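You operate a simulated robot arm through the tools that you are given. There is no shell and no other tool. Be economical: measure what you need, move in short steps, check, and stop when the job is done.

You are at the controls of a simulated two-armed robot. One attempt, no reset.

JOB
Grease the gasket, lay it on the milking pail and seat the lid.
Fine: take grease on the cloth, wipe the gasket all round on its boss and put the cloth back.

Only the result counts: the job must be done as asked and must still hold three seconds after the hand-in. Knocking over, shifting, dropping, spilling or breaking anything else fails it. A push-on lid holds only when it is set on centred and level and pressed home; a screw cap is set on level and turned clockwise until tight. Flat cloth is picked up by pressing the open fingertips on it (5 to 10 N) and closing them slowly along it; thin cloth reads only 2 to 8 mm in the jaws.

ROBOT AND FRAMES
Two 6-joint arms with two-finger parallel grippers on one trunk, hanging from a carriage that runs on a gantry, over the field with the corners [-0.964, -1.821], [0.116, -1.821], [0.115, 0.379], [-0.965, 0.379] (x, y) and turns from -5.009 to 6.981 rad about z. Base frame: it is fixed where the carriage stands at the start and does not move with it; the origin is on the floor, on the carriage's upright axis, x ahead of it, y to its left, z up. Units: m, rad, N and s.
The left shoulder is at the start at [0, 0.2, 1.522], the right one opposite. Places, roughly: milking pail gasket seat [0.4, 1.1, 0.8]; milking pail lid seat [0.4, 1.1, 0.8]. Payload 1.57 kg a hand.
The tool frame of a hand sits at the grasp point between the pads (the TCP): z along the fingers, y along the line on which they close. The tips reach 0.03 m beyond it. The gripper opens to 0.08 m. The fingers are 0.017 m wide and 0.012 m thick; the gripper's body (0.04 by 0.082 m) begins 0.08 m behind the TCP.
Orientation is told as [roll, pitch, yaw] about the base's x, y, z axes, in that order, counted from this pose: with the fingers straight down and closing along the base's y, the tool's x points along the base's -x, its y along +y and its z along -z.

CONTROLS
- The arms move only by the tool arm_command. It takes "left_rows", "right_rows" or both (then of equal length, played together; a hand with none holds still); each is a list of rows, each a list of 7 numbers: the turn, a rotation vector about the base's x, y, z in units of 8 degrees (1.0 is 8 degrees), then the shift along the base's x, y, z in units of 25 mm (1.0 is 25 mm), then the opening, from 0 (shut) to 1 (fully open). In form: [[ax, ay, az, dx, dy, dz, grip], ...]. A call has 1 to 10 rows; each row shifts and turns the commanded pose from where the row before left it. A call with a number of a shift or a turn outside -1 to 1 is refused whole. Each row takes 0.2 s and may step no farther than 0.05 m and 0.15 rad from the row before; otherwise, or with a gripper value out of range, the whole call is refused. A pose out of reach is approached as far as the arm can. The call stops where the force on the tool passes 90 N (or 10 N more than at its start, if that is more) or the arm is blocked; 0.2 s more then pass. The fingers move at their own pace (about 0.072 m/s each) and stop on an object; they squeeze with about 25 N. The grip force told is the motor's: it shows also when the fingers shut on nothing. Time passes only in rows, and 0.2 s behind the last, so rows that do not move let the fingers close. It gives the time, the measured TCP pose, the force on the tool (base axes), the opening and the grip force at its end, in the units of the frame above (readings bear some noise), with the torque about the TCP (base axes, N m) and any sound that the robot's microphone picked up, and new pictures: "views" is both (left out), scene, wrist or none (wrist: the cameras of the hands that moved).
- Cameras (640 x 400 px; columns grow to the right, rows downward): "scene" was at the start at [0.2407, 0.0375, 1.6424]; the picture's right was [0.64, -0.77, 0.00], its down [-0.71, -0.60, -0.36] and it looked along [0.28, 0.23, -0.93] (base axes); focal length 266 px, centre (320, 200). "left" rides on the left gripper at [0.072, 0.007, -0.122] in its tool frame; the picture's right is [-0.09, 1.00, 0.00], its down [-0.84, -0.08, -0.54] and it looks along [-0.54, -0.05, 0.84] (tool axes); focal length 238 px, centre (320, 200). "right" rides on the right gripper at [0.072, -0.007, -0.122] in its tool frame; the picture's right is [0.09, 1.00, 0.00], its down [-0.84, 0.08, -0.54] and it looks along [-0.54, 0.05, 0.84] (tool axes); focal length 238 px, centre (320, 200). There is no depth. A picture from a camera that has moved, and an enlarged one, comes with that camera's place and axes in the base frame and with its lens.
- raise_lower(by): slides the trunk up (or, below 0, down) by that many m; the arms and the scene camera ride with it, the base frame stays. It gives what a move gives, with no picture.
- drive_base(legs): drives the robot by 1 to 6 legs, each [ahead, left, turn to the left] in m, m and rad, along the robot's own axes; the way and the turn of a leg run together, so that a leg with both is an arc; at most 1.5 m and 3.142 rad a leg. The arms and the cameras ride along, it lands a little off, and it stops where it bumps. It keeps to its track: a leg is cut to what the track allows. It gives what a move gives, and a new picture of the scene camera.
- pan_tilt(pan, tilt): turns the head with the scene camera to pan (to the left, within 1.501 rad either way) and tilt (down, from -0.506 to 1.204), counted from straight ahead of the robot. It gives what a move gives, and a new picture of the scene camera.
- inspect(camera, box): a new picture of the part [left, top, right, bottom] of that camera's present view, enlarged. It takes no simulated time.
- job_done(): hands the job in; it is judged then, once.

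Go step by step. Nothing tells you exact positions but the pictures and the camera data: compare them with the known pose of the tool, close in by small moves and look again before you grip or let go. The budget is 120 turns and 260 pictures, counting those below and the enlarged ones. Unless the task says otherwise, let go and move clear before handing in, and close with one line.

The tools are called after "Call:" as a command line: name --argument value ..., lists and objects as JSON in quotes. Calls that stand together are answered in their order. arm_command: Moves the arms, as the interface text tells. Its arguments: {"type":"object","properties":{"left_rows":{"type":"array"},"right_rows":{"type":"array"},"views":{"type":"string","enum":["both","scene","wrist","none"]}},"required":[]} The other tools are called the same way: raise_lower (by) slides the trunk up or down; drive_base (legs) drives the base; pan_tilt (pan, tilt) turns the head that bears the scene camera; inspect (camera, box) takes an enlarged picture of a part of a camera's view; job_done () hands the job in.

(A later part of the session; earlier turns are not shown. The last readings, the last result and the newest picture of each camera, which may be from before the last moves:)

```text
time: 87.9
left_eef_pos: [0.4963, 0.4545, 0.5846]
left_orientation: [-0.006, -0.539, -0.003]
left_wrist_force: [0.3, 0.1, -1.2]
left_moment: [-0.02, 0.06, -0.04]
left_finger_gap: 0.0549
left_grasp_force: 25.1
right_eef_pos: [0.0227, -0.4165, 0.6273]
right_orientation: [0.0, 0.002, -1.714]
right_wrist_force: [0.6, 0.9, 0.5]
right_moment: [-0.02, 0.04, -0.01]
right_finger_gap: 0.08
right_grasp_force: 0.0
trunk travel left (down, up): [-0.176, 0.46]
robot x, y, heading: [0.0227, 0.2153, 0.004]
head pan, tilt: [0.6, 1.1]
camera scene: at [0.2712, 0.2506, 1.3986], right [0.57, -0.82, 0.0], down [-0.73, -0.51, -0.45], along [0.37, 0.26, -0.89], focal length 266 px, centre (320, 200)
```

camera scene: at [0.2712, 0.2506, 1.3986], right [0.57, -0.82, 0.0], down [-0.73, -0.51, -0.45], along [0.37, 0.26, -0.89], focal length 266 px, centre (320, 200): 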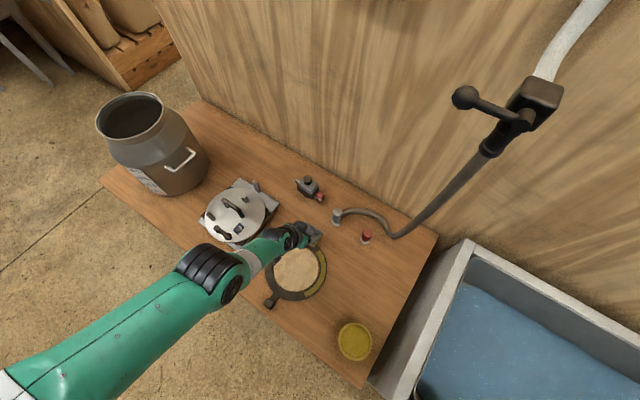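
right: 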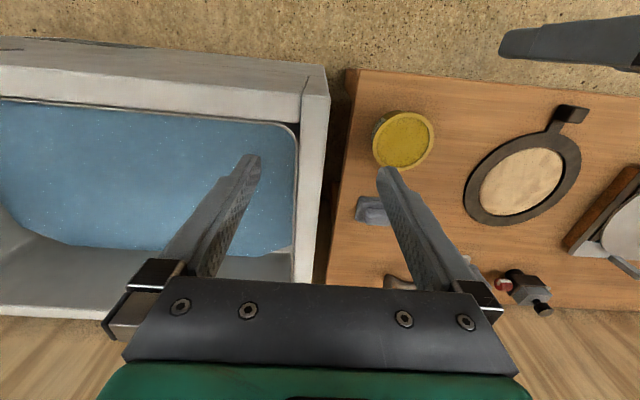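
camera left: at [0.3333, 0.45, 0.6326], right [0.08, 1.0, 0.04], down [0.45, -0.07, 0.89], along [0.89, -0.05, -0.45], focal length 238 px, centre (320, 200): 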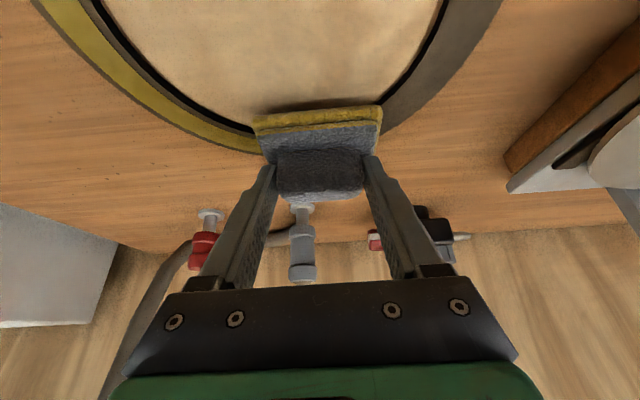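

Call:
arm_command --left_rows '[[0, 0.07, 0, -0.66, -0.24, 0, 0], [0, 0, 0, -0.66, -0.24, 0, 0]]' --views "none"

Call:
raise_lower --by -0.025

```text
time: 88.5
left_eef_pos: [0.4754, 0.4416, 0.5665]
left_orientation: [-0.006, -0.526, -0.001]
left_wrist_force: [0.4, 1.1, -0.4]
left_moment: [-0.01, 0.0, -0.02]
left_finger_gap: 0.0552
left_grasp_force: 24.7
left hand out of reach, approached as far as the arm can: row 1, 2
right_eef_pos: [0.0221, -0.4169, 0.6272]
right_orientation: [-0.003, 0.001, -1.715]
right_wrist_force: [-1.3, 1.1, -0.2]
right_moment: [-0.02, 0.03, 0.03]
right_finger_gap: 0.0801
right_grasp_force: 0.0
trunk travel left (down, up): [-0.176, 0.46]
robot x, y, heading: [0.0222, 0.2111, 0.006]
head pan, tilt: [0.6, 1.1]
```

```text
time: 89.0
left_eef_pos: [0.4772, 0.4423, 0.5511]
left_orientation: [-0.007, -0.532, -0.003]
left_wrist_force: [-13.8, -2.2, 24.2]
left_moment: [0.04, 0.41, 0.03]
left_finger_gap: 0.0552
left_grasp_force: 24.9
right_eef_pos: [0.0196, -0.4173, 0.6107]
right_orientation: [-0.001, 0.002, -1.712]
right_wrist_force: [0.0, 0.1, -0.9]
right_moment: [-0.01, 0.0, -0.01]
right_finger_gap: 0.0801
right_grasp_force: 0.1
trunk travel left (down, up): [-0.159, 0.477]
robot x, y, heading: [0.0194, 0.2136, 0.004]
head pan, tilt: [0.6, 1.1]
stopped: the force on the tool passed its limit at 108 N (the readings are from after the stop); the commanded pose is now the measured one
```

The arm is in its straight pose again. I'll raise the trunk well clear and bring the hand in and down to re-bend the elbow.

Call:
raise_lower --by 0.15

Call:
arm_command --left_rows '[[0, 0, 0, -0.9, 0, -0.4, 0], [0, 0, 0, -0.9, 0, -0.4, 0], [0, 0, 0, -0.9, 0, -0.4, 0], [0, 0, 0, -0.9, 0, -0.2, 0], [0, 0, 0, -0.5, 0, 0, 0]]' --views "none"

```text
time: 90.8
left_eef_pos: [0.4792, 0.4416, 0.7024]
left_orientation: [-0.009, -0.531, -0.001]
left_wrist_force: [0.4, 0.4, -0.6]
left_moment: [0.03, -0.01, 0.01]
left_finger_gap: 0.0551
left_grasp_force: 25.4
right_eef_pos: [0.0218, -0.4168, 0.7604]
right_orientation: [-0.001, 0.001, -1.714]
right_wrist_force: [-0.1, -0.4, 0.6]
right_moment: [0.0, 0.02, -0.01]
right_finger_gap: 0.0801
right_grasp_force: 0.1
trunk travel left (down, up): [-0.309, 0.327]
robot x, y, heading: [0.0212, 0.2087, 0.004]
head pan, tilt: [0.6, 1.1]
```

```text
time: 92.0
left_eef_pos: [0.3921, 0.4447, 0.6434]
left_orientation: [-0.005, -0.533, -0.002]
left_wrist_force: [0.2, 0.2, -1.9]
left_moment: [0.03, 0.01, 0.01]
left_finger_gap: 0.0551
left_grasp_force: 25.0
left hand out of reach, approached as far as the arm can: row 1, 2, 3, 4, 5
right_eef_pos: [0.0228, -0.4177, 0.761]
right_orientation: [-0.001, 0.002, -1.714]
right_wrist_force: [-0.7, 0.5, -0.6]
right_moment: [0.03, -0.03, 0.01]
right_finger_gap: 0.0797
right_grasp_force: 0.0
trunk travel left (down, up): [-0.309, 0.327]
robot x, y, heading: [0.0228, 0.2103, 0.005]
head pan, tilt: [0.6, 1.1]
```

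Call:
arm_command --left_rows '[[0, 0.76, 0, -0.86, 0, -0.1, 0], [0, 0.76, 0, -0.86, 0, -0.1, 0], [0, 0.76, 0, -0.86, 0, -0.1, 0], [0, 0.76, 0, -0.86, 0, -0.1, 0], [0, 0.76, 0, -0.86, 0, -0.1, 0]]' --views "none"

```text
time: 93.2
left_eef_pos: [0.3094, 0.4392, 0.624]
left_orientation: [-0.018, -0.063, -0.002]
left_wrist_force: [0.5, 0.6, -0.9]
left_moment: [0.04, -0.05, 0.0]
left_finger_gap: 0.0554
left_grasp_force: 25.2
left hand out of reach, approached as far as the arm can: row 1, 2, 3
right_eef_pos: [0.0219, -0.417, 0.7602]
right_orientation: [-0.002, 0.002, -1.715]
right_wrist_force: [0.9, -0.6, 0.4]
right_moment: [0.0, 0.0, -0.02]
right_finger_gap: 0.08
right_grasp_force: 0.1
trunk travel left (down, up): [-0.309, 0.327]
robot x, y, heading: [0.019, 0.2154, 0.003]
head pan, tilt: [0.6, 1.1]
```

Rows 4 and 5 succeeded, so the elbow is bending again. Now tilt back out while rising slightly.

Call:
arm_command --left_rows '[[0, -0.5, 0, -0.2, 0, 0, 0], [0, -0.7, 0, 0, 0, 0.1, 0], [0, -0.8, 0, 0, 0, 0.3, 0], [0, -0.8, 0, 0, 0, 0.4, 0], [0, -0.7, 0, 0, 0, 0.4, 0], [0, 0, 0, 0, 0, 0.6, 0]]' --views "none"

```text
time: 94.6
left_eef_pos: [0.326, 0.4368, 0.6107]
left_orientation: [-0.047, -0.434, -0.002]
left_wrist_force: [-0.1, 0.3, 0.5]
left_moment: [0.02, -0.01, -0.01]
left_finger_gap: 0.0548
left_grasp_force: 24.7
left hand out of reach, approached as far as the arm can: row 1, 2, 3, 4, 5, 6
right_eef_pos: [0.0223, -0.4169, 0.7611]
right_orientation: [-0.001, 0.003, -1.713]
right_wrist_force: [-0.6, -0.3, 0.5]
right_moment: [-0.02, 0.01, -0.01]
right_finger_gap: 0.08
right_grasp_force: 0.0
trunk travel left (down, up): [-0.309, 0.327]
robot x, y, heading: [0.0193, 0.2109, 0.004]
head pan, tilt: [0.6, 1.1]
```

Call:
arm_command --left_rows '[[0.34, -0.35, 0, 0, 0, 0, 0], [0, -0.35, 0, 0, 0, 0, 0], [0, 0, 0, 0, 0, 1, 0], [0, 0, 0, 0, 0, 1, 0], [0, 0, 0, 0, 0, 1, 0], [0, 0, 0, 0, 0, 1, 0]]' --views "none"

```text
time: 96.0
left_eef_pos: [0.3484, 0.4422, 0.6226]
left_orientation: [-0.029, -0.483, -0.014]
left_wrist_force: [-0.3, 0.4, -0.2]
left_moment: [0.04, 0.01, 0.05]
left_finger_gap: 0.0552
left_grasp_force: 25.1
left hand out of reach, approached as far as the arm can: row 2, 3, 4, 5, 6
right_eef_pos: [0.0215, -0.4172, 0.7604]
right_orientation: [-0.001, 0.003, -1.715]
right_wrist_force: [0.4, 0.0, 0.1]
right_moment: [0.01, -0.02, -0.02]
right_finger_gap: 0.0804
right_grasp_force: 0.1
trunk travel left (down, up): [-0.309, 0.327]
robot x, y, heading: [0.0228, 0.2107, 0.0]
head pan, tilt: [0.6, 1.1]
```

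I'll redo this with the hand further in and higher before tilting.

Call:
arm_command --left_rows '[[0.1, 0.7, 0, -0.7, 0, 0, 0], [0.1, 0.7, 0, -0.7, 0, 0, 0], [0, 0.7, 0, -0.7, 0, 0.1, 0], [0, 0.7, 0, -0.7, 0, 0.1, 0], [0, 0.6, 0, -0.6, 0, 0.1, 0], [0, 0, 0, -0.3, 0, 0.1, 0]]' --views "none"

```text
time: 97.4
left_eef_pos: [0.2868, 0.4379, 0.6081]
left_orientation: [-0.048, -0.084, -0.022]
left_wrist_force: [0.2, 0.2, -0.5]
left_moment: [0.03, -0.01, -0.03]
left_finger_gap: 0.0551
left_grasp_force: 24.7
left hand out of reach, approached as far as the arm can: row 1, 2, 3, 4, 6
right_eef_pos: [0.0216, -0.418, 0.7606]
right_orientation: [-0.001, 0.001, -1.714]
right_wrist_force: [-0.3, 0.4, -0.4]
right_moment: [-0.07, -0.01, -0.01]
right_finger_gap: 0.0799
right_grasp_force: 0.1
trunk travel left (down, up): [-0.309, 0.327]
robot x, y, heading: [0.0215, 0.2132, 0.004]
head pan, tilt: [0.6, 1.1]
```

Call:
arm_command --left_rows '[[0.17, 0.3, 0.15, -0.3, 0, 0.1, 0], [0.17, 0.3, 0.0, -0.3, 0, 0.2, 0], [0, 0, 0, -0.3, 0, 0.2, 0], [0, 0, 0, -0.2, 0, 0.2, 0], [0, 0, 0, 0, 0, 0.2, 0], [0, 0, 0, 0, 0, 0.2, 0]]' --views "none"

```text
time: 98.8
left_eef_pos: [0.2735, 0.4408, 0.6101]
left_orientation: [0.001, -0.002, 0.0]
left_wrist_force: [-1.4, 0.1, -0.5]
left_moment: [-0.02, 0.02, 0.0]
left_finger_gap: 0.055
left_grasp_force: 25.0
left hand out of reach, approached as far as the arm can: row 2, 3, 4, 5, 6
right_eef_pos: [0.0233, -0.4181, 0.7603]
right_orientation: [-0.003, 0.001, -1.713]
right_wrist_force: [-0.7, 0.7, -0.8]
right_moment: [0.0, -0.03, 0.0]
right_finger_gap: 0.0801
right_grasp_force: 0.0
trunk travel left (down, up): [-0.309, 0.327]
robot x, y, heading: [0.0233, 0.2127, 0.003]
head pan, tilt: [0.6, 1.1]
```

Call:
raise_lower --by 0.06

Call:
arm_command --left_rows '[[0, 0, 0, -0.8, -0.2, -0.22, 0], [0, 0, 0, -0.8, -0.2, -0.2, 0], [0, 0, 0, -0.6, -0.2, -0.1, 0]]' --views "none"

```text
time: 99.8
left_eef_pos: [0.274, 0.4404, 0.6692]
left_orientation: [0.0, -0.002, -0.002]
left_wrist_force: [0.0, -0.1, 0.0]
left_moment: [0.0, -0.03, 0.02]
left_finger_gap: 0.0552
left_grasp_force: 24.9
right_eef_pos: [0.0218, -0.4175, 0.8213]
right_orientation: [-0.001, 0.0, -1.715]
right_wrist_force: [0.2, -0.5, 0.3]
right_moment: [-0.02, 0.02, 0.0]
right_finger_gap: 0.0801
right_grasp_force: 0.0
trunk travel left (down, up): [-0.369, 0.267]
robot x, y, heading: [0.0216, 0.214, 0.002]
head pan, tilt: [0.6, 1.1]
```

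```text
time: 100.6
left_eef_pos: [0.2226, 0.4268, 0.6448]
left_orientation: [0.0, 0.0, -0.003]
left_wrist_force: [0.5, -0.6, -1.1]
left_moment: [0.01, -0.03, 0.03]
left_finger_gap: 0.0553
left_grasp_force: 25.0
left hand out of reach, approached as far as the arm can: row 1, 2, 3
right_eef_pos: [0.0214, -0.4177, 0.8191]
right_orientation: [-0.002, 0.002, -1.714]
right_wrist_force: [-0.1, -0.8, -1.0]
right_moment: [0.0, -0.01, -0.04]
right_finger_gap: 0.0801
right_grasp_force: 0.0
trunk travel left (down, up): [-0.369, 0.267]
robot x, y, heading: [0.0206, 0.2105, -0.001]
head pan, tilt: [0.6, 1.1]
```

Call:
arm_command --left_rows '[[0, -0.95, 0, 0, 0, 0.2, 0], [0, -0.95, 0, 0, 0, 0.2, 0], [0, -0.95, 0, 0, 0, 0.4, 0], [0, -0.95, 0, 0, 0, 0.4, 0], [0, 0, 0, 0, 0, 1, 0], [0, 0, 0, 0, 0, 1, 0], [0, 0, 0, 0, 0, 1, 0], [0, 0, 0, 0, 0, 0.5, 0]]' --views "none"

```text
time: 102.4
left_eef_pos: [0.2306, 0.4216, 0.7317]
left_orientation: [-0.025, -0.449, -0.005]
left_wrist_force: [-0.2, -0.4, -0.5]
left_moment: [-0.02, -0.01, 0.01]
left_finger_gap: 0.0553
left_grasp_force: 25.2
left hand out of reach, approached as far as the arm can: row 1, 2, 3
right_eef_pos: [0.0214, -0.4178, 0.8195]
right_orientation: [-0.001, 0.002, -1.714]
right_wrist_force: [-0.6, -1.1, 0.4]
right_moment: [-0.02, -0.01, 0.01]
right_finger_gap: 0.0798
right_grasp_force: 0.1
trunk travel left (down, up): [-0.369, 0.267]
robot x, y, heading: [0.0205, 0.2104, 0.005]
head pan, tilt: [0.6, 1.1]
```

Free again. Now straighten the orientation and move out over the far side, staying well inside reach.

Call:
arm_command --left_rows '[[0.14, -0.3, 0, 0.9, 0.1, 0.3, 0], [0, -0.27, 0, 0.9, 0.1, 0.4, 0], [0, 0, 0, 0.9, 0.1, 0.4, 0], [0, 0, 0, 0.9, 0.1, 0.5, 0], [0, 0, 0, 0.9, 0.1, 0.5, 0], [0, 0, 0, 0.9, 0.1, 0.5, 0], [0, 0, 0, 0.9, 0.1, 0.5, 0], [0, 0, 0, 0.9, 0.1, 0.5, 0], [0, 0, 0, 0.9, 0, 0.4, 0], [0, 0, 0, 0.9, 0, 0.4, 0]]' --views "none"

```text
time: 104.6
left_eef_pos: [0.4606, 0.4403, 0.8338]
left_orientation: [0.0, -0.532, -0.015]
left_wrist_force: [-0.3, 0.2, -0.1]
left_moment: [-0.03, -0.01, 0.0]
left_finger_gap: 0.0552
left_grasp_force: 24.8
left hand out of reach, approached as far as the arm can: row 9, 10
right_eef_pos: [0.0221, -0.4179, 0.82]
right_orientation: [-0.002, 0.004, -1.714]
right_wrist_force: [0.0, -0.6, 0.0]
right_moment: [0.01, 0.01, -0.03]
right_finger_gap: 0.0803
right_grasp_force: 0.1
trunk travel left (down, up): [-0.369, 0.267]
robot x, y, heading: [0.0195, 0.2132, 0.005]
head pan, tilt: [0.6, 1.1]
```

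Call:
arm_command --left_rows '[[0, 0, 0.1, 0, 0, -0.5, 0], [0, 0, 0, 0.1, 0.1, -0.5, 0], [0, 0, 0, 0, 0, 0, 0]]' --views "none"

Call:
raise_lower --by -0.23

Call:
inspect --camera "left" --box '[120, 0, 520, 250]'

```text
time: 105.4
left_eef_pos: [0.4628, 0.443, 0.8087]
left_orientation: [-0.001, -0.53, 0.0]
left_wrist_force: [-0.3, 0.6, -0.8]
left_moment: [0.0, 0.03, 0.01]
left_finger_gap: 0.0551
left_grasp_force: 24.8
right_eef_pos: [0.022, -0.4179, 0.8205]
right_orientation: [-0.001, 0.001, -1.714]
right_wrist_force: [0.4, 0.2, 1.2]
right_moment: [-0.01, -0.01, -0.01]
right_finger_gap: 0.0798
right_grasp_force: 0.1
trunk travel left (down, up): [-0.369, 0.267]
robot x, y, heading: [0.0191, 0.2086, 0.005]
head pan, tilt: [0.6, 1.1]
```

```text
time: 107.8
left_eef_pos: [0.4635, 0.4423, 0.5789]
left_orientation: [0.0, -0.53, 0.0]
left_wrist_force: [-0.2, 0.9, -1.2]
left_moment: [-0.01, 0.0, -0.02]
left_finger_gap: 0.0552
left_grasp_force: 25.3
right_eef_pos: [0.0221, -0.4171, 0.5902]
right_orientation: [-0.001, 0.002, -1.713]
right_wrist_force: [-0.3, 0.3, 0.7]
right_moment: [0.05, -0.01, 0.01]
right_finger_gap: 0.0802
right_grasp_force: 0.1
trunk travel left (down, up): [-0.139, 0.497]
robot x, y, heading: [0.0233, 0.2128, 0.001]
head pan, tilt: [0.6, 1.1]
```

```text
1.60 times, centred on (320, 125) of left
camera zoom: at [0.3391, 0.4504, 0.6485], right [0.08, 1.0, 0.05], down [0.45, -0.08, 0.89], along [0.89, -0.05, -0.45], focal length 381 px, centre (320, 320)
```

zoom: 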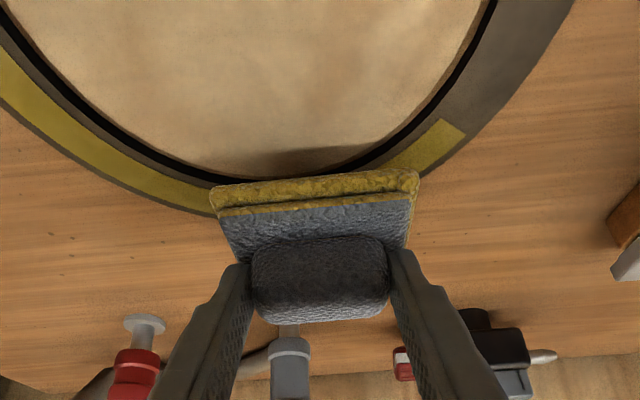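

Call:
raise_lower --by -0.021

Call:
arm_command --left_rows '[[0, 0, 0, 0, 0, -0.16, 0], [0, 0, 0, -0.254, 0.548, 0.2, 0], [0, 0, 0, -0.254, 0.548, -0.2, 0]]' --views "none"

```text
time: 108.5
left_eef_pos: [0.4622, 0.4423, 0.558]
left_orientation: [0.001, -0.529, 0.0]
left_wrist_force: [0.7, -0.6, -1.7]
left_moment: [0.01, 0.01, 0.0]
left_finger_gap: 0.055
left_grasp_force: 25.1
right_eef_pos: [0.0216, -0.4174, 0.5699]
right_orientation: [-0.001, 0.002, -1.713]
right_wrist_force: [0.8, 0.7, -1.3]
right_moment: [0.01, -0.02, 0.0]
right_finger_gap: 0.0799
right_grasp_force: 0.0
trunk travel left (down, up): [-0.118, 0.518]
robot x, y, heading: [0.0217, 0.214, 0.001]
head pan, tilt: [0.6, 1.1]
```

```text
time: 109.3
left_eef_pos: [0.4495, 0.4695, 0.554]
left_orientation: [0.0, -0.533, -0.002]
left_wrist_force: [-1.4, -1.9, 6.0]
left_moment: [0.14, -0.05, 0.01]
left_finger_gap: 0.055
left_grasp_force: 24.9
right_eef_pos: [0.0224, -0.4175, 0.5692]
right_orientation: [-0.001, 0.002, -1.713]
right_wrist_force: [-0.4, 0.0, -0.9]
right_moment: [0.0, 0.05, -0.01]
right_finger_gap: 0.08
right_grasp_force: 0.0
trunk travel left (down, up): [-0.118, 0.518]
robot x, y, heading: [0.0209, 0.2149, 0.006]
head pan, tilt: [0.6, 1.1]
```

Good 6 N contact. Next strokes around the +y side.

Call:
arm_command --left_rows '[[0, 0, 0, -0.428, 0.428, 0.2, 0], [0, 0, 0, -0.428, 0.428, -0.2, 0], [0, 0, 0, -0.548, 0.254, 0.2, 0], [0, 0, 0, -0.548, 0.254, -0.2, 0], [0, 0, 0, -0.602, 0.054, 0.2, 0], [0, 0, 0, -0.602, 0.054, -0.2, 0]]' --views "wrist"

Call:
inspect --camera "scene" --box '[240, 205, 360, 310]'

```text
time: 110.7
left_eef_pos: [0.37, 0.5083, 0.5543]
left_orientation: [-0.002, -0.528, 0.001]
left_wrist_force: [0.0, 0.6, -0.5]
left_moment: [-0.02, 0.0, 0.0]
left_finger_gap: 0.0548
left_grasp_force: 25.1
right_eef_pos: [0.0225, -0.4175, 0.5703]
right_orientation: [-0.002, 0.001, -1.714]
right_wrist_force: [-0.8, 0.0, -0.4]
right_moment: [0.0, 0.02, 0.01]
right_finger_gap: 0.0801
right_grasp_force: 0.1
trunk travel left (down, up): [-0.118, 0.518]
robot x, y, heading: [0.0202, 0.2103, 0.002]
head pan, tilt: [0.6, 1.1]
camera left: at [0.2461, 0.5156, 0.6242], right [0.08, 1.0, 0.05], down [0.45, -0.08, 0.89], along [0.89, -0.05, -0.45], focal length 238 px, centre (320, 200)
```

left: 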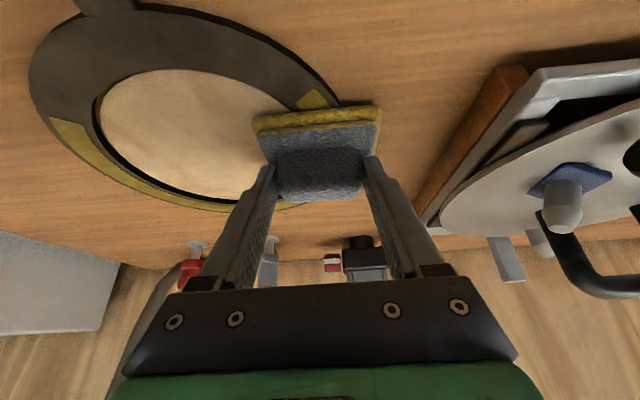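

```text
3.81 times, centred on (300, 258) of scene
camera zoom: at [0.27, 0.2504, 1.3405], right [0.57, -0.82, 0.0], down [-0.73, -0.51, -0.45], along [0.37, 0.26, -0.89], focal length 1015 px, centre (396, -19)
```

zoom: 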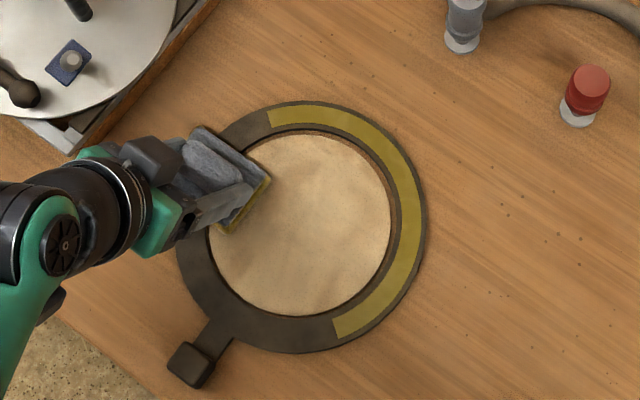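

There's a gap around 55–80° where contact was missed. I'll go back over it a bit deeper, then continue.

Call:
arm_command --left_rows '[[0, 0, 0, 0.602, -0.054, 0.2, 0], [0, 0, 0, 0.602, -0.054, -0.25, 0], [0, 0, 0, 0.4, -0.16, 0.2, 0], [0, 0, 0, 0.2, -0.1, -0.2, 0]]' --views "none"

Call:
inspect --camera "left" --box '[120, 0, 520, 250]'

```text
time: 111.7
left_eef_pos: [0.4147, 0.4989, 0.5545]
left_orientation: [-0.001, -0.531, -0.001]
left_wrist_force: [-5.7, 0.2, 11.8]
left_moment: [-0.07, -0.19, -0.09]
left_finger_gap: 0.0549
left_grasp_force: 24.7
right_eef_pos: [0.0204, -0.417, 0.5683]
right_orientation: [-0.002, 0.002, -1.713]
right_wrist_force: [0.9, 0.0, -1.1]
right_moment: [0.04, 0.01, 0.02]
right_finger_gap: 0.08
right_grasp_force: 0.1
trunk travel left (down, up): [-0.118, 0.518]
robot x, y, heading: [0.0189, 0.2084, 0.0]
head pan, tilt: [0.6, 1.1]
```

```text
1.60 times, centred on (320, 125) of left
camera zoom: at [0.2918, 0.5064, 0.6233], right [0.08, 1.0, 0.05], down [0.45, -0.08, 0.89], along [0.89, -0.05, -0.45], focal length 381 px, centre (320, 320)
```

zoom: 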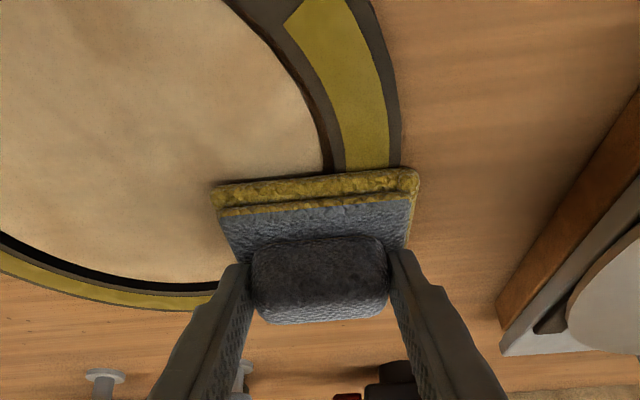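

Call:
arm_command --left_rows '[[0, 0, 0, -0.9, 0.16, 0.2, 0], [0, 0, 0, -0.9, 0.16, -0.2, 0], [0, 0, 0, -0.55, -0.16, 0.2, 0], [0, 0, 0, -0.55, -0.16, -0.2, 0], [0, 0, 0, 0, 0, 0, 0], [0, 0, 0, 0, 0, 0.6, 0]]' --views "none"

```text
time: 113.1
left_eef_pos: [0.343, 0.4974, 0.558]
left_orientation: [-0.001, -0.531, 0.001]
left_wrist_force: [-0.2, -0.5, -0.8]
left_moment: [0.01, 0.0, 0.0]
left_finger_gap: 0.0552
left_grasp_force: 24.7
left hand out of reach, approached as far as the arm can: row 6
right_eef_pos: [0.022, -0.4175, 0.5687]
right_orientation: [0.0, 0.003, -1.714]
right_wrist_force: [0.4, 0.2, 0.0]
right_moment: [0.0, 0.03, -0.01]
right_finger_gap: 0.0798
right_grasp_force: 0.0
trunk travel left (down, up): [-0.118, 0.518]
robot x, y, heading: [0.021, 0.2118, 0.007]
head pan, tilt: [0.6, 1.1]
```

At the inner limit now. Raise a little, back the base 8 cm, then do the near side.

Call:
raise_lower --by 0.025

Call:
drive_base --legs '[[-0.08, 0, -0.005]]'

```text
time: 113.8
left_eef_pos: [0.3435, 0.4973, 0.5822]
left_orientation: [0.0, -0.533, 0.0]
left_wrist_force: [0.3, -0.1, -1.0]
left_moment: [0.02, -0.01, 0.0]
left_finger_gap: 0.0547
left_grasp_force: 25.0
right_eef_pos: [0.0218, -0.416, 0.5949]
right_orientation: [-0.002, 0.002, -1.714]
right_wrist_force: [0.3, -1.0, 0.3]
right_moment: [0.01, 0.0, 0.01]
right_finger_gap: 0.0802
right_grasp_force: 0.0
trunk travel left (down, up): [-0.143, 0.493]
robot x, y, heading: [0.0216, 0.2145, 0.003]
head pan, tilt: [0.6, 1.1]
```

```text
time: 114.8
left_eef_pos: [0.2642, 0.4966, 0.5829]
left_orientation: [0.003, -0.531, -0.005]
left_wrist_force: [-0.5, -0.6, -1.1]
left_moment: [-0.03, -0.04, -0.01]
left_finger_gap: 0.0551
left_grasp_force: 24.6
right_eef_pos: [-0.0628, -0.417, 0.5944]
right_orientation: [-0.002, 0.001, -1.721]
right_wrist_force: [-0.3, -0.2, 0.1]
right_moment: [-0.01, -0.04, -0.01]
right_finger_gap: 0.0797
right_grasp_force: 0.0
trunk travel left (down, up): [-0.143, 0.493]
robot x, y, heading: [-0.0614, 0.2076, -0.004]
head pan, tilt: [0.6, 1.1]
camera scene: at [0.1896, 0.2491, 1.3654], right [0.56, -0.83, 0.0], down [-0.74, -0.5, -0.45], along [0.37, 0.26, -0.89], focal length 266 px, centre (320, 200)
```

scene: 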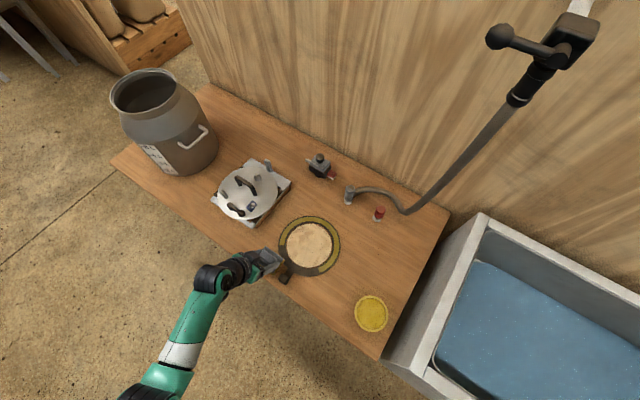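

Call:
arm_command --left_rows '[[0, 0, 0, 0.8, -0.2, 0, 0], [0, 0, 0, 0.8, -0.2, 0, 0], [0, 0, 0, 0.6, -0.1, 0, 0]]' --views "none"

Call:
raise_lower --by -0.024

Call:
inspect --camera "scene" --box '[250, 205, 370, 300]'

```text
time: 115.7
left_eef_pos: [0.32, 0.4823, 0.5826]
left_orientation: [0.001, -0.531, -0.005]
left_wrist_force: [-0.2, -0.2, -1.3]
left_moment: [0.02, 0.04, -0.01]
left_finger_gap: 0.0552
left_grasp_force: 24.5
right_eef_pos: [-0.0606, -0.4177, 0.5943]
right_orientation: [0.0, 0.0, -1.719]
right_wrist_force: [0.3, 0.0, 0.3]
right_moment: [0.0, 0.03, -0.03]
right_finger_gap: 0.0801
right_grasp_force: 0.1
trunk travel left (down, up): [-0.143, 0.493]
robot x, y, heading: [-0.06, 0.211, -0.001]
head pan, tilt: [0.6, 1.1]
```

```text
time: 116.3
left_eef_pos: [0.3207, 0.4829, 0.5596]
left_orientation: [0.003, -0.533, -0.005]
left_wrist_force: [-0.4, 0.6, -0.3]
left_moment: [0.0, 0.04, -0.01]
left_finger_gap: 0.055
left_grasp_force: 25.0
right_eef_pos: [-0.0615, -0.4169, 0.5703]
right_orientation: [-0.002, 0.001, -1.719]
right_wrist_force: [0.1, 0.3, 0.3]
right_moment: [-0.03, -0.02, -0.02]
right_finger_gap: 0.08
right_grasp_force: 0.2
trunk travel left (down, up): [-0.119, 0.517]
robot x, y, heading: [-0.0617, 0.2132, -0.002]
head pan, tilt: [0.6, 1.1]
```

```text
4.21 times, centred on (310, 252) of scene
camera zoom: at [0.1902, 0.249, 1.3415], right [0.56, -0.83, 0.0], down [-0.74, -0.5, -0.45], along [0.38, 0.26, -0.89], focal length 1122 px, centre (362, -21)
```

zoom: 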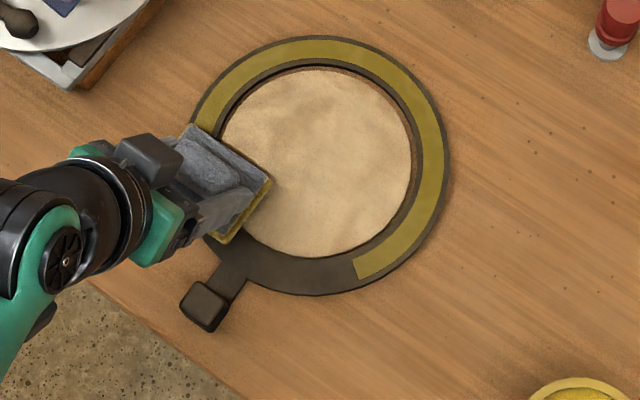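

A clean continuous band so far. Now the near side.

Call:
arm_command --left_rows '[[0, 0, 0, 0, 0, -0.12, 0], [0, 0, 0, 0, 0, -0.14, 0], [0, 0, 0, -0.4, -0.52, 0.2, 0], [0, 0, 0, -0.4, -0.52, -0.2, 0], [0, 0, 0, 0, 0, 0, 0]]' --views "none"

```text
time: 117.5
left_eef_pos: [0.3032, 0.4573, 0.5544]
left_orientation: [0.004, -0.538, -0.005]
left_wrist_force: [0.4, 2.0, 11.9]
left_moment: [0.32, -0.15, 0.04]
left_finger_gap: 0.055
left_grasp_force: 24.5
right_eef_pos: [-0.0606, -0.4158, 0.5701]
right_orientation: [0.0, 0.004, -1.719]
right_wrist_force: [0.5, 0.4, 0.7]
right_moment: [0.02, -0.01, 0.0]
right_finger_gap: 0.0799
right_grasp_force: 0.1
trunk travel left (down, up): [-0.119, 0.517]
robot x, y, heading: [-0.0627, 0.2102, -0.001]
head pan, tilt: [0.6, 1.1]
```

Call:
arm_command --left_rows '[[0, 0, 0, -0.05, -0.6, 0.2, 0], [0, 0, 0, -0.05, -0.6, -0.2, 0], [0, 0, 0, 0.02, -0.58, 0.2, 0], [0, 0, 0, 0.02, -0.58, -0.2, 0], [0, 0, 0, 0.15, -0.57, 0.2, 0], [0, 0, 0, 0.15, -0.57, -0.2, 0], [0, 0, 0, 0, 0, 0, 0]]' --views "none"

Call:
inspect --camera "scene" --box '[250, 205, 370, 300]'

```text
time: 119.2
left_eef_pos: [0.3071, 0.3702, 0.554]
left_orientation: [0.001, -0.535, -0.006]
left_wrist_force: [-3.5, 2.7, 12.5]
left_moment: [0.27, -0.07, 0.08]
left_finger_gap: 0.0551
left_grasp_force: 24.9
right_eef_pos: [-0.0615, -0.4166, 0.5696]
right_orientation: [-0.002, 0.004, -1.719]
right_wrist_force: [-0.2, -0.4, -0.6]
right_moment: [0.0, -0.01, 0.0]
right_finger_gap: 0.0798
right_grasp_force: 0.0
trunk travel left (down, up): [-0.119, 0.517]
robot x, y, heading: [-0.0591, 0.2148, 0.001]
head pan, tilt: [0.6, 1.1]
```

```text
4.21 times, centred on (310, 252) of scene
camera zoom: at [0.19, 0.2497, 1.3418], right [0.56, -0.83, 0.0], down [-0.74, -0.5, -0.45], along [0.38, 0.26, -0.89], focal length 1122 px, centre (362, -21)
```

zoom: 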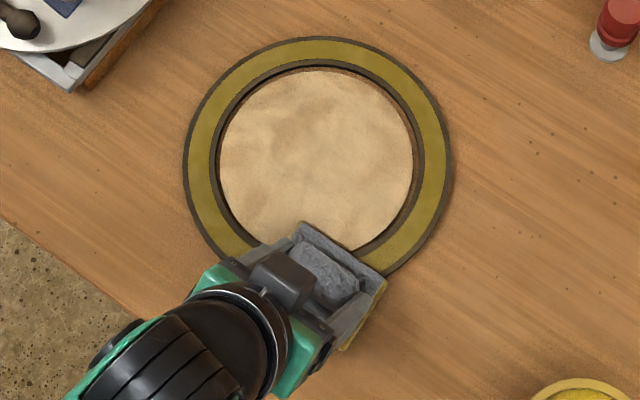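

Nearly closed. Two more strokes, then lift and check.

Call:
arm_command --left_rows '[[0, 0, 0, 0.41, -0.42, 0.2, 0], [0, 0, 0, 0.41, -0.42, -0.2, 0], [0, 0, 0, 0.5, -0.25, 0.2, 0], [0, 0, 0, 0.5, -0.25, -0.2, 0], [0, 0, 0, 0, 0, 0, 0], [0, 0, 0, 0, -0.2, 0.3, 0], [0, 0, 0, 0, -1, 0, 0], [0, 0, 0, 0, -1, 0, 0]]' --views "none"

Call:
inspect --camera "scene" --box '[250, 205, 370, 300]'

Call:
inspect --camera "left" --box '[240, 0, 640, 250]'

```text
time: 121.0
left_eef_pos: [0.3514, 0.28, 0.5606]
left_orientation: [0.0, -0.534, -0.004]
left_wrist_force: [0.4, -0.1, -1.4]
left_moment: [-0.02, 0.0, -0.02]
left_finger_gap: 0.0553
left_grasp_force: 24.9
right_eef_pos: [-0.0621, -0.4181, 0.5707]
right_orientation: [0.001, 0.004, -1.72]
right_wrist_force: [-0.4, 1.2, 0.8]
right_moment: [0.02, -0.03, 0.0]
right_finger_gap: 0.0802
right_grasp_force: 0.0
trunk travel left (down, up): [-0.119, 0.517]
robot x, y, heading: [-0.0594, 0.2139, -0.004]
head pan, tilt: [0.6, 1.1]
```

```text
4.21 times, centred on (310, 252) of scene
camera zoom: at [0.1902, 0.2488, 1.3415], right [0.56, -0.83, 0.0], down [-0.74, -0.5, -0.45], along [0.38, 0.26, -0.89], focal length 1122 px, centre (362, -21)
```

zoom: 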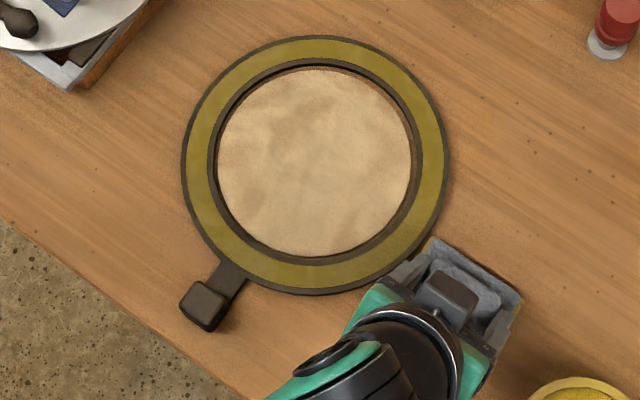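

```text
1.60 times, centred on (440, 125) of left
camera zoom: at [0.2281, 0.2882, 0.6288], right [0.08, 1.0, 0.05], down [0.45, -0.08, 0.89], along [0.89, -0.05, -0.45], focal length 381 px, centre (128, 320)
```

zoom: 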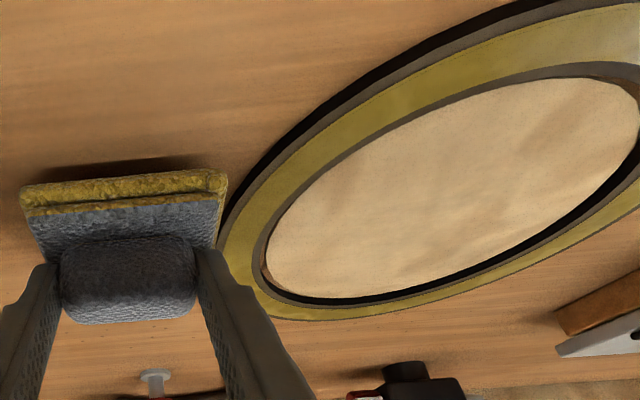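

The gasket is greased all round. Now returning the cloth: raise, drive back toward its place.

Call:
raise_lower --by 0.06

Call:
drive_base --legs '[[0.09, -0.11, 0.004]]'

```text
time: 122.0
left_eef_pos: [0.3522, 0.2815, 0.6206]
left_orientation: [0.004, -0.534, -0.004]
left_wrist_force: [0.6, -0.6, 0.1]
left_moment: [0.0, 0.0, 0.02]
left_finger_gap: 0.0552
left_grasp_force: 24.9
right_eef_pos: [-0.0613, -0.4168, 0.63]
right_orientation: [0.0, 0.001, -1.719]
right_wrist_force: [-0.2, 0.1, 0.2]
right_moment: [-0.01, 0.02, 0.04]
right_finger_gap: 0.0799
right_grasp_force: 0.0
trunk travel left (down, up): [-0.179, 0.457]
robot x, y, heading: [-0.0581, 0.21, 0.004]
head pan, tilt: [0.6, 1.1]
```

```text
time: 123.3
left_eef_pos: [0.4429, 0.174, 0.6193]
left_orientation: [0.001, -0.532, -0.002]
left_wrist_force: [0.5, -1.2, -1.2]
left_moment: [0.02, 0.0, 0.01]
left_finger_gap: 0.0553
left_grasp_force: 24.4
right_eef_pos: [0.0325, -0.5265, 0.6295]
right_orientation: [0.0, 0.002, -1.713]
right_wrist_force: [-0.4, -0.8, -0.1]
right_moment: [-0.02, 0.0, 0.01]
right_finger_gap: 0.08
right_grasp_force: 0.0
trunk travel left (down, up): [-0.179, 0.457]
robot x, y, heading: [0.0344, 0.1035, 0.004]
head pan, tilt: [0.6, 1.1]
camera scene: at [0.281, 0.1411, 1.4016], right [0.57, -0.82, 0.0], down [-0.73, -0.51, -0.45], along [0.37, 0.26, -0.89], focal length 266 px, centre (320, 200)
```

scene: 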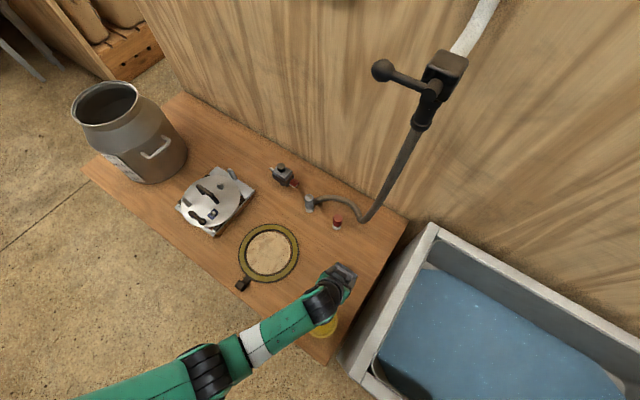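

Call:
arm_command --left_rows '[[0, 0, 0, 0.53, -0.25, 0, 0], [0, 0, 0, 0.53, -0.25, 0, 0]]' --views "none"

Call:
raise_lower --by -0.064

Call:
arm_command --left_rows '[[0, 0, 0, 0, 0, -0.12, 0], [0, 0, 0, 0, 0, -0.08, 0]]' --views "wrist"

```text
time: 123.9
left_eef_pos: [0.4692, 0.161, 0.619]
left_orientation: [0.002, -0.533, -0.002]
left_wrist_force: [0.1, 0.7, -0.7]
left_moment: [0.0, 0.04, 0.02]
left_finger_gap: 0.0552
left_grasp_force: 25.5
right_eef_pos: [0.0323, -0.5262, 0.6305]
right_orientation: [-0.002, 0.003, -1.716]
right_wrist_force: [0.4, 0.4, -0.5]
right_moment: [0.0, -0.02, 0.02]
right_finger_gap: 0.0801
right_grasp_force: 0.1
trunk travel left (down, up): [-0.179, 0.457]
robot x, y, heading: [0.0305, 0.1015, -0.003]
head pan, tilt: [0.6, 1.1]
```

```text
time: 124.9
left_eef_pos: [0.469, 0.1617, 0.5552]
left_orientation: [0.002, -0.532, -0.002]
left_wrist_force: [-0.3, 0.5, -1.5]
left_moment: [-0.03, 0.0, 0.01]
left_finger_gap: 0.0551
left_grasp_force: 25.5
right_eef_pos: [0.0328, -0.5242, 0.567]
right_orientation: [-0.001, 0.0, -1.714]
right_wrist_force: [1.0, 0.5, -0.5]
right_moment: [-0.02, 0.02, -0.01]
right_finger_gap: 0.0801
right_grasp_force: 0.1
trunk travel left (down, up): [-0.115, 0.521]
robot x, y, heading: [0.032, 0.1044, -0.0]
head pan, tilt: [0.6, 1.1]
```

```text
time: 125.5
left_eef_pos: [0.4686, 0.161, 0.5501]
left_orientation: [0.001, -0.532, -0.002]
left_wrist_force: [0.5, 0.3, -0.7]
left_moment: [0.01, 0.03, -0.02]
left_finger_gap: 0.0551
left_grasp_force: 25.3
right_eef_pos: [0.0308, -0.5263, 0.5652]
right_orientation: [-0.002, 0.0, -1.714]
right_wrist_force: [0.3, 1.0, 0.7]
right_moment: [-0.03, -0.02, 0.01]
right_finger_gap: 0.0801
right_grasp_force: 0.0
trunk travel left (down, up): [-0.115, 0.521]
robot x, y, heading: [0.0297, 0.1029, 0.001]
head pan, tilt: [0.6, 1.1]
camera left: at [0.3451, 0.1688, 0.6187], right [0.08, 1.0, 0.05], down [0.45, -0.08, 0.89], along [0.89, -0.05, -0.45], focal length 238 px, centre (320, 200)
```

left: 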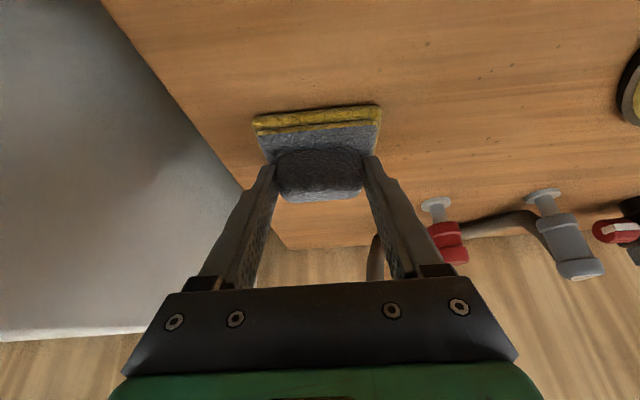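

Back at the original spot. Touch down and release.

Call:
arm_command --left_rows '[[0, 0, 0, 0, 0, -0.06, 0], [0, 0, 0, 0, 0, 0, 0.75], [0, 0, 0, 0, 0, 0, 0.85], [0, 0, 0, 0, 0, 0, 1], [0, 0, 0, 0, 0, 0, 1]]' --views "none"

Call:
raise_lower --by 0.09

Call:
inspect --camera "left" --box '[120, 0, 520, 250]'

```text
time: 126.7
left_eef_pos: [0.469, 0.1617, 0.5497]
left_orientation: [0.003, -0.532, -0.001]
left_wrist_force: [0.3, -0.5, 0.6]
left_moment: [0.0, -0.01, -0.02]
left_finger_gap: 0.0799
left_grasp_force: 0.1
right_eef_pos: [0.0316, -0.5259, 0.5662]
right_orientation: [-0.004, 0.002, -1.716]
right_wrist_force: [-0.3, -0.5, 0.4]
right_moment: [0.0, -0.02, -0.03]
right_finger_gap: 0.0802
right_grasp_force: 0.1
trunk travel left (down, up): [-0.115, 0.521]
robot x, y, heading: [0.0299, 0.1033, 0.002]
head pan, tilt: [0.6, 1.1]
```

```text
time: 128.0
left_eef_pos: [0.4675, 0.1617, 0.638]
left_orientation: [0.003, -0.532, -0.001]
left_wrist_force: [0.6, -0.6, -0.2]
left_moment: [-0.04, -0.02, -0.02]
left_finger_gap: 0.0802
left_grasp_force: 0.1
right_eef_pos: [0.0309, -0.5255, 0.6563]
right_orientation: [-0.001, 0.002, -1.713]
right_wrist_force: [0.4, 0.0, 0.5]
right_moment: [-0.01, 0.04, 0.04]
right_finger_gap: 0.0799
right_grasp_force: 0.1
trunk travel left (down, up): [-0.205, 0.431]
robot x, y, heading: [0.0302, 0.1032, -0.003]
head pan, tilt: [0.6, 1.1]
```

```text
1.60 times, centred on (320, 125) of left
camera zoom: at [0.345, 0.1687, 0.707], right [0.08, 1.0, 0.05], down [0.45, -0.08, 0.89], along [0.89, -0.05, -0.45], focal length 381 px, centre (320, 320)
```

zoom: 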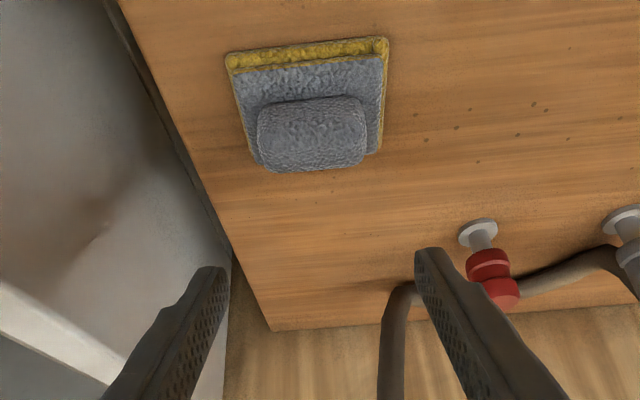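

The cloth is back in place. Next the gasket tab: drive so the left shoulder faces it and look closely.

Call:
drive_base --legs '[[-0.2, 0.13, 0.002]]'

Call:
arm_command --left_rows '[[0, 0, 0, -0.3, 0.9, 0, 1], [0, 0, 0, -0.3, 0.9, 0, 1], [0, 0, 0, -0.3, 0.9, 0, 1], [0, 0, 0, -0.3, 0.9, 0, 1], [0, 0, 0, -0.3, 0.9, 0, 1]]' --views "wrist"

Call:
inspect --camera "scene" --box '[60, 40, 380, 240]'

```text
time: 129.8
left_eef_pos: [0.2636, 0.2876, 0.6374]
left_orientation: [0.003, -0.533, 0.002]
left_wrist_force: [0.3, 0.1, -1.5]
left_moment: [-0.01, 0.02, -0.03]
left_finger_gap: 0.0802
left_grasp_force: 0.1
right_eef_pos: [-0.1735, -0.3997, 0.6564]
right_orientation: [-0.001, 0.002, -1.714]
right_wrist_force: [-0.7, 0.3, -0.1]
right_moment: [-0.03, -0.04, 0.01]
right_finger_gap: 0.08
right_grasp_force: 0.0
trunk travel left (down, up): [-0.205, 0.431]
robot x, y, heading: [-0.1726, 0.2339, 0.003]
head pan, tilt: [0.6, 1.1]
camera scene: at [0.0753, 0.2679, 1.4275], right [0.57, -0.82, 0.0], down [-0.73, -0.51, -0.45], along [0.37, 0.26, -0.89], focal length 266 px, centre (320, 200)
```

scene: 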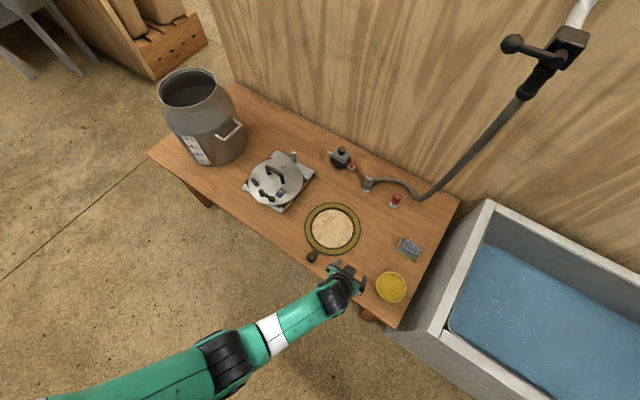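

```text
time: 130.9
left_eef_pos: [0.2267, 0.4012, 0.6378]
left_orientation: [0.002, -0.533, 0.0]
left_wrist_force: [0.2, 0.0, -0.5]
left_moment: [-0.01, -0.04, -0.02]
left_finger_gap: 0.08
left_grasp_force: 0.0
right_eef_pos: [-0.1737, -0.4001, 0.6572]
right_orientation: [-0.002, 0.002, -1.715]
right_wrist_force: [-0.5, -0.2, 0.5]
right_moment: [0.03, -0.01, -0.02]
right_finger_gap: 0.0801
right_grasp_force: 0.0
trunk travel left (down, up): [-0.205, 0.431]
robot x, y, heading: [-0.175, 0.2289, -0.003]
head pan, tilt: [0.6, 1.1]
camera left: at [0.1029, 0.4074, 0.7071], right [0.08, 1.0, 0.05], down [0.45, -0.08, 0.89], along [0.89, -0.05, -0.45], focal length 238 px, centre (320, 200)
```

left: 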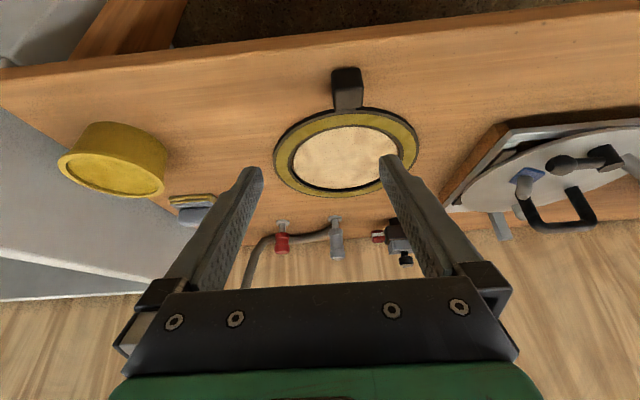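

```text
2.00 times, centred on (220, 140) of scene
camera zoom: at [0.0755, 0.2679, 1.4275], right [0.57, -0.82, 0.0], down [-0.73, -0.51, -0.45], along [0.37, 0.26, -0.89], focal length 533 px, centre (520, 320)
```

zoom: 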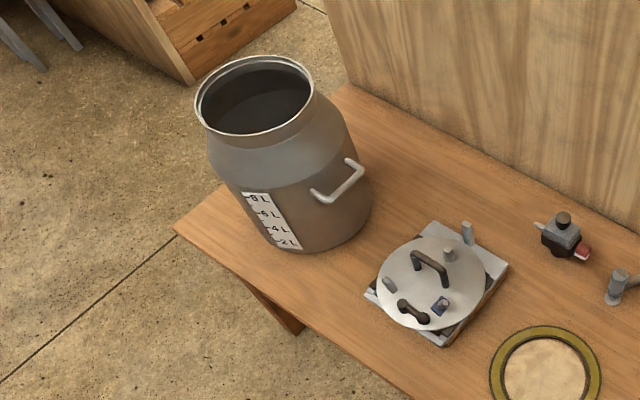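

The tab block is at about (0.25, 0.427). Moving over it and lowering part way.

Call:
arm_command --left_rows '[[0, 0, 0, 0.28, 0.52, 0, 1], [0, 0, 0, 0.28, 0.52, 0, 0.8]]' --views "none"

Call:
raise_lower --by -0.055

Call:
inspect --camera "left" --box '[160, 0, 480, 200]'

Call:
inspect --camera "scene" --box '[270, 210, 370, 290]'

```text
time: 131.6
left_eef_pos: [0.2406, 0.4264, 0.6386]
left_orientation: [0.0, -0.53, 0.001]
left_wrist_force: [1.1, -0.6, -0.4]
left_moment: [-0.01, 0.0, -0.01]
left_finger_gap: 0.0642
left_grasp_force: 0.0
right_eef_pos: [-0.1735, -0.3994, 0.6566]
right_orientation: [-0.002, 0.0, -1.713]
right_wrist_force: [-0.6, 0.0, -0.5]
right_moment: [0.01, 0.01, -0.01]
right_finger_gap: 0.0799
right_grasp_force: 0.2
trunk travel left (down, up): [-0.205, 0.431]
robot x, y, heading: [-0.1767, 0.2307, 0.007]
head pan, tilt: [0.6, 1.1]
```

```text
time: 132.5
left_eef_pos: [0.2408, 0.4258, 0.5835]
left_orientation: [0.001, -0.532, -0.002]
left_wrist_force: [0.2, 0.2, 0.1]
left_moment: [-0.01, -0.01, 0.03]
left_finger_gap: 0.0641
left_grasp_force: 0.0
right_eef_pos: [-0.1729, -0.4006, 0.6027]
right_orientation: [-0.001, 0.002, -1.714]
right_wrist_force: [0.5, -0.1, 0.4]
right_moment: [0.0, -0.04, 0.0]
right_finger_gap: 0.0801
right_grasp_force: 0.0
trunk travel left (down, up): [-0.15, 0.486]
robot x, y, heading: [-0.1747, 0.2327, 0.001]
head pan, tilt: [0.6, 1.1]
```

```text
2.00 times, centred on (320, 100) of left
camera zoom: at [0.1172, 0.4328, 0.6521], right [0.08, 1.0, 0.05], down [0.45, -0.08, 0.89], along [0.89, -0.05, -0.45], focal length 477 px, centre (320, 400)
```

zoom: 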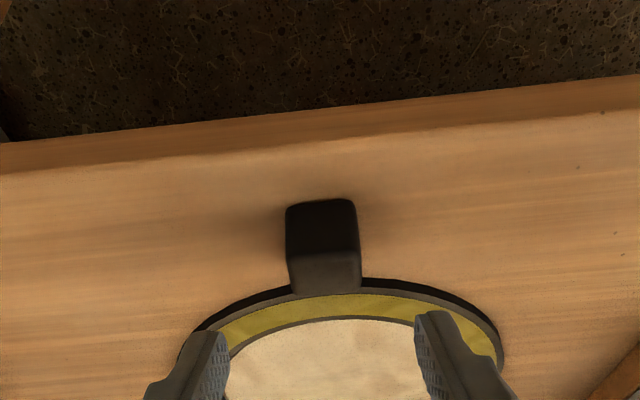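

```text
5.00 times, centred on (320, 250) of scene
camera zoom: at [0.0757, 0.2676, 1.3726], right [0.57, -0.82, 0.0], down [-0.73, -0.51, -0.45], along [0.37, 0.26, -0.89], focal length 1333 px, centre (320, -50)
```

zoom: 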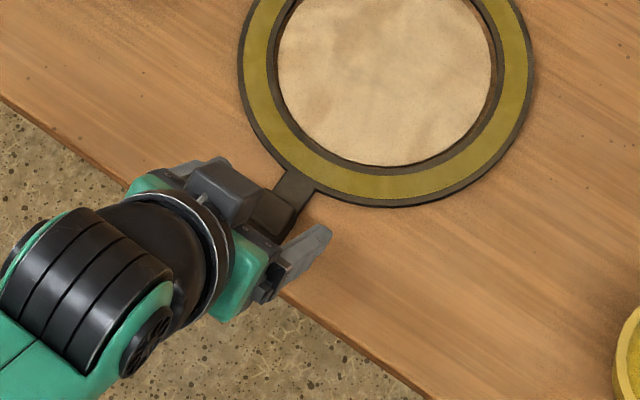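

Tab block: about 22–25 mm square, top near z 0.539, centre about (0.245, 0.43). Going down around it.

Call:
raise_lower --by -0.028

Call:
arm_command --left_rows '[[0, 0, 0, -0.2, 0.12, -0.12, 0.8], [0, 0, 0, 0, 0, -0.12, 0.8]]' --views "wrist"

```text
time: 133.2
left_eef_pos: [0.2414, 0.4254, 0.5548]
left_orientation: [0.0, -0.532, 0.0]
left_wrist_force: [0.3, 0.4, -0.2]
left_moment: [0.01, -0.01, -0.02]
left_finger_gap: 0.064
left_grasp_force: 0.0
right_eef_pos: [-0.1726, -0.4005, 0.5741]
right_orientation: [-0.001, 0.003, -1.712]
right_wrist_force: [-0.5, 0.0, -0.4]
right_moment: [0.03, -0.02, 0.03]
right_finger_gap: 0.0798
right_grasp_force: 0.1
trunk travel left (down, up): [-0.122, 0.514]
robot x, y, heading: [-0.175, 0.2288, 0.005]
head pan, tilt: [0.6, 1.1]
```

```text
time: 133.8
left_eef_pos: [0.2352, 0.4302, 0.5491]
left_orientation: [0.001, -0.532, 0.0]
left_wrist_force: [0.3, -0.5, -0.3]
left_moment: [0.02, 0.04, -0.02]
left_finger_gap: 0.0639
left_grasp_force: 0.1
right_eef_pos: [-0.1714, -0.4007, 0.5733]
right_orientation: [-0.001, 0.001, -1.712]
right_wrist_force: [0.4, -0.8, -0.4]
right_moment: [-0.03, 0.03, -0.04]
right_finger_gap: 0.0799
right_grasp_force: 0.0
trunk travel left (down, up): [-0.122, 0.514]
robot x, y, heading: [-0.1742, 0.2302, 0.002]
head pan, tilt: [0.6, 1.1]
camera left: at [0.1124, 0.4367, 0.618], right [0.08, 1.0, 0.05], down [0.45, -0.08, 0.89], along [0.89, -0.05, -0.45], focal length 238 px, centre (320, 200)
```

left: 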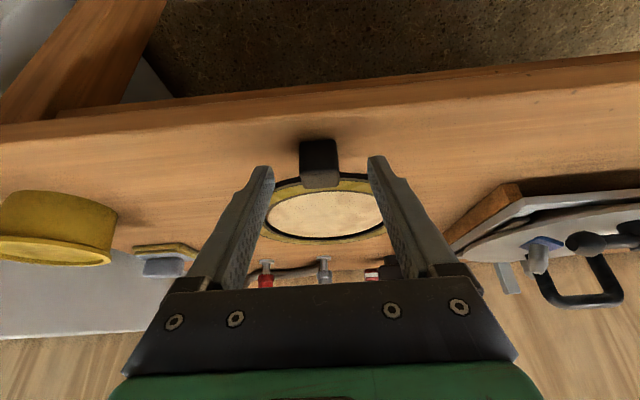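

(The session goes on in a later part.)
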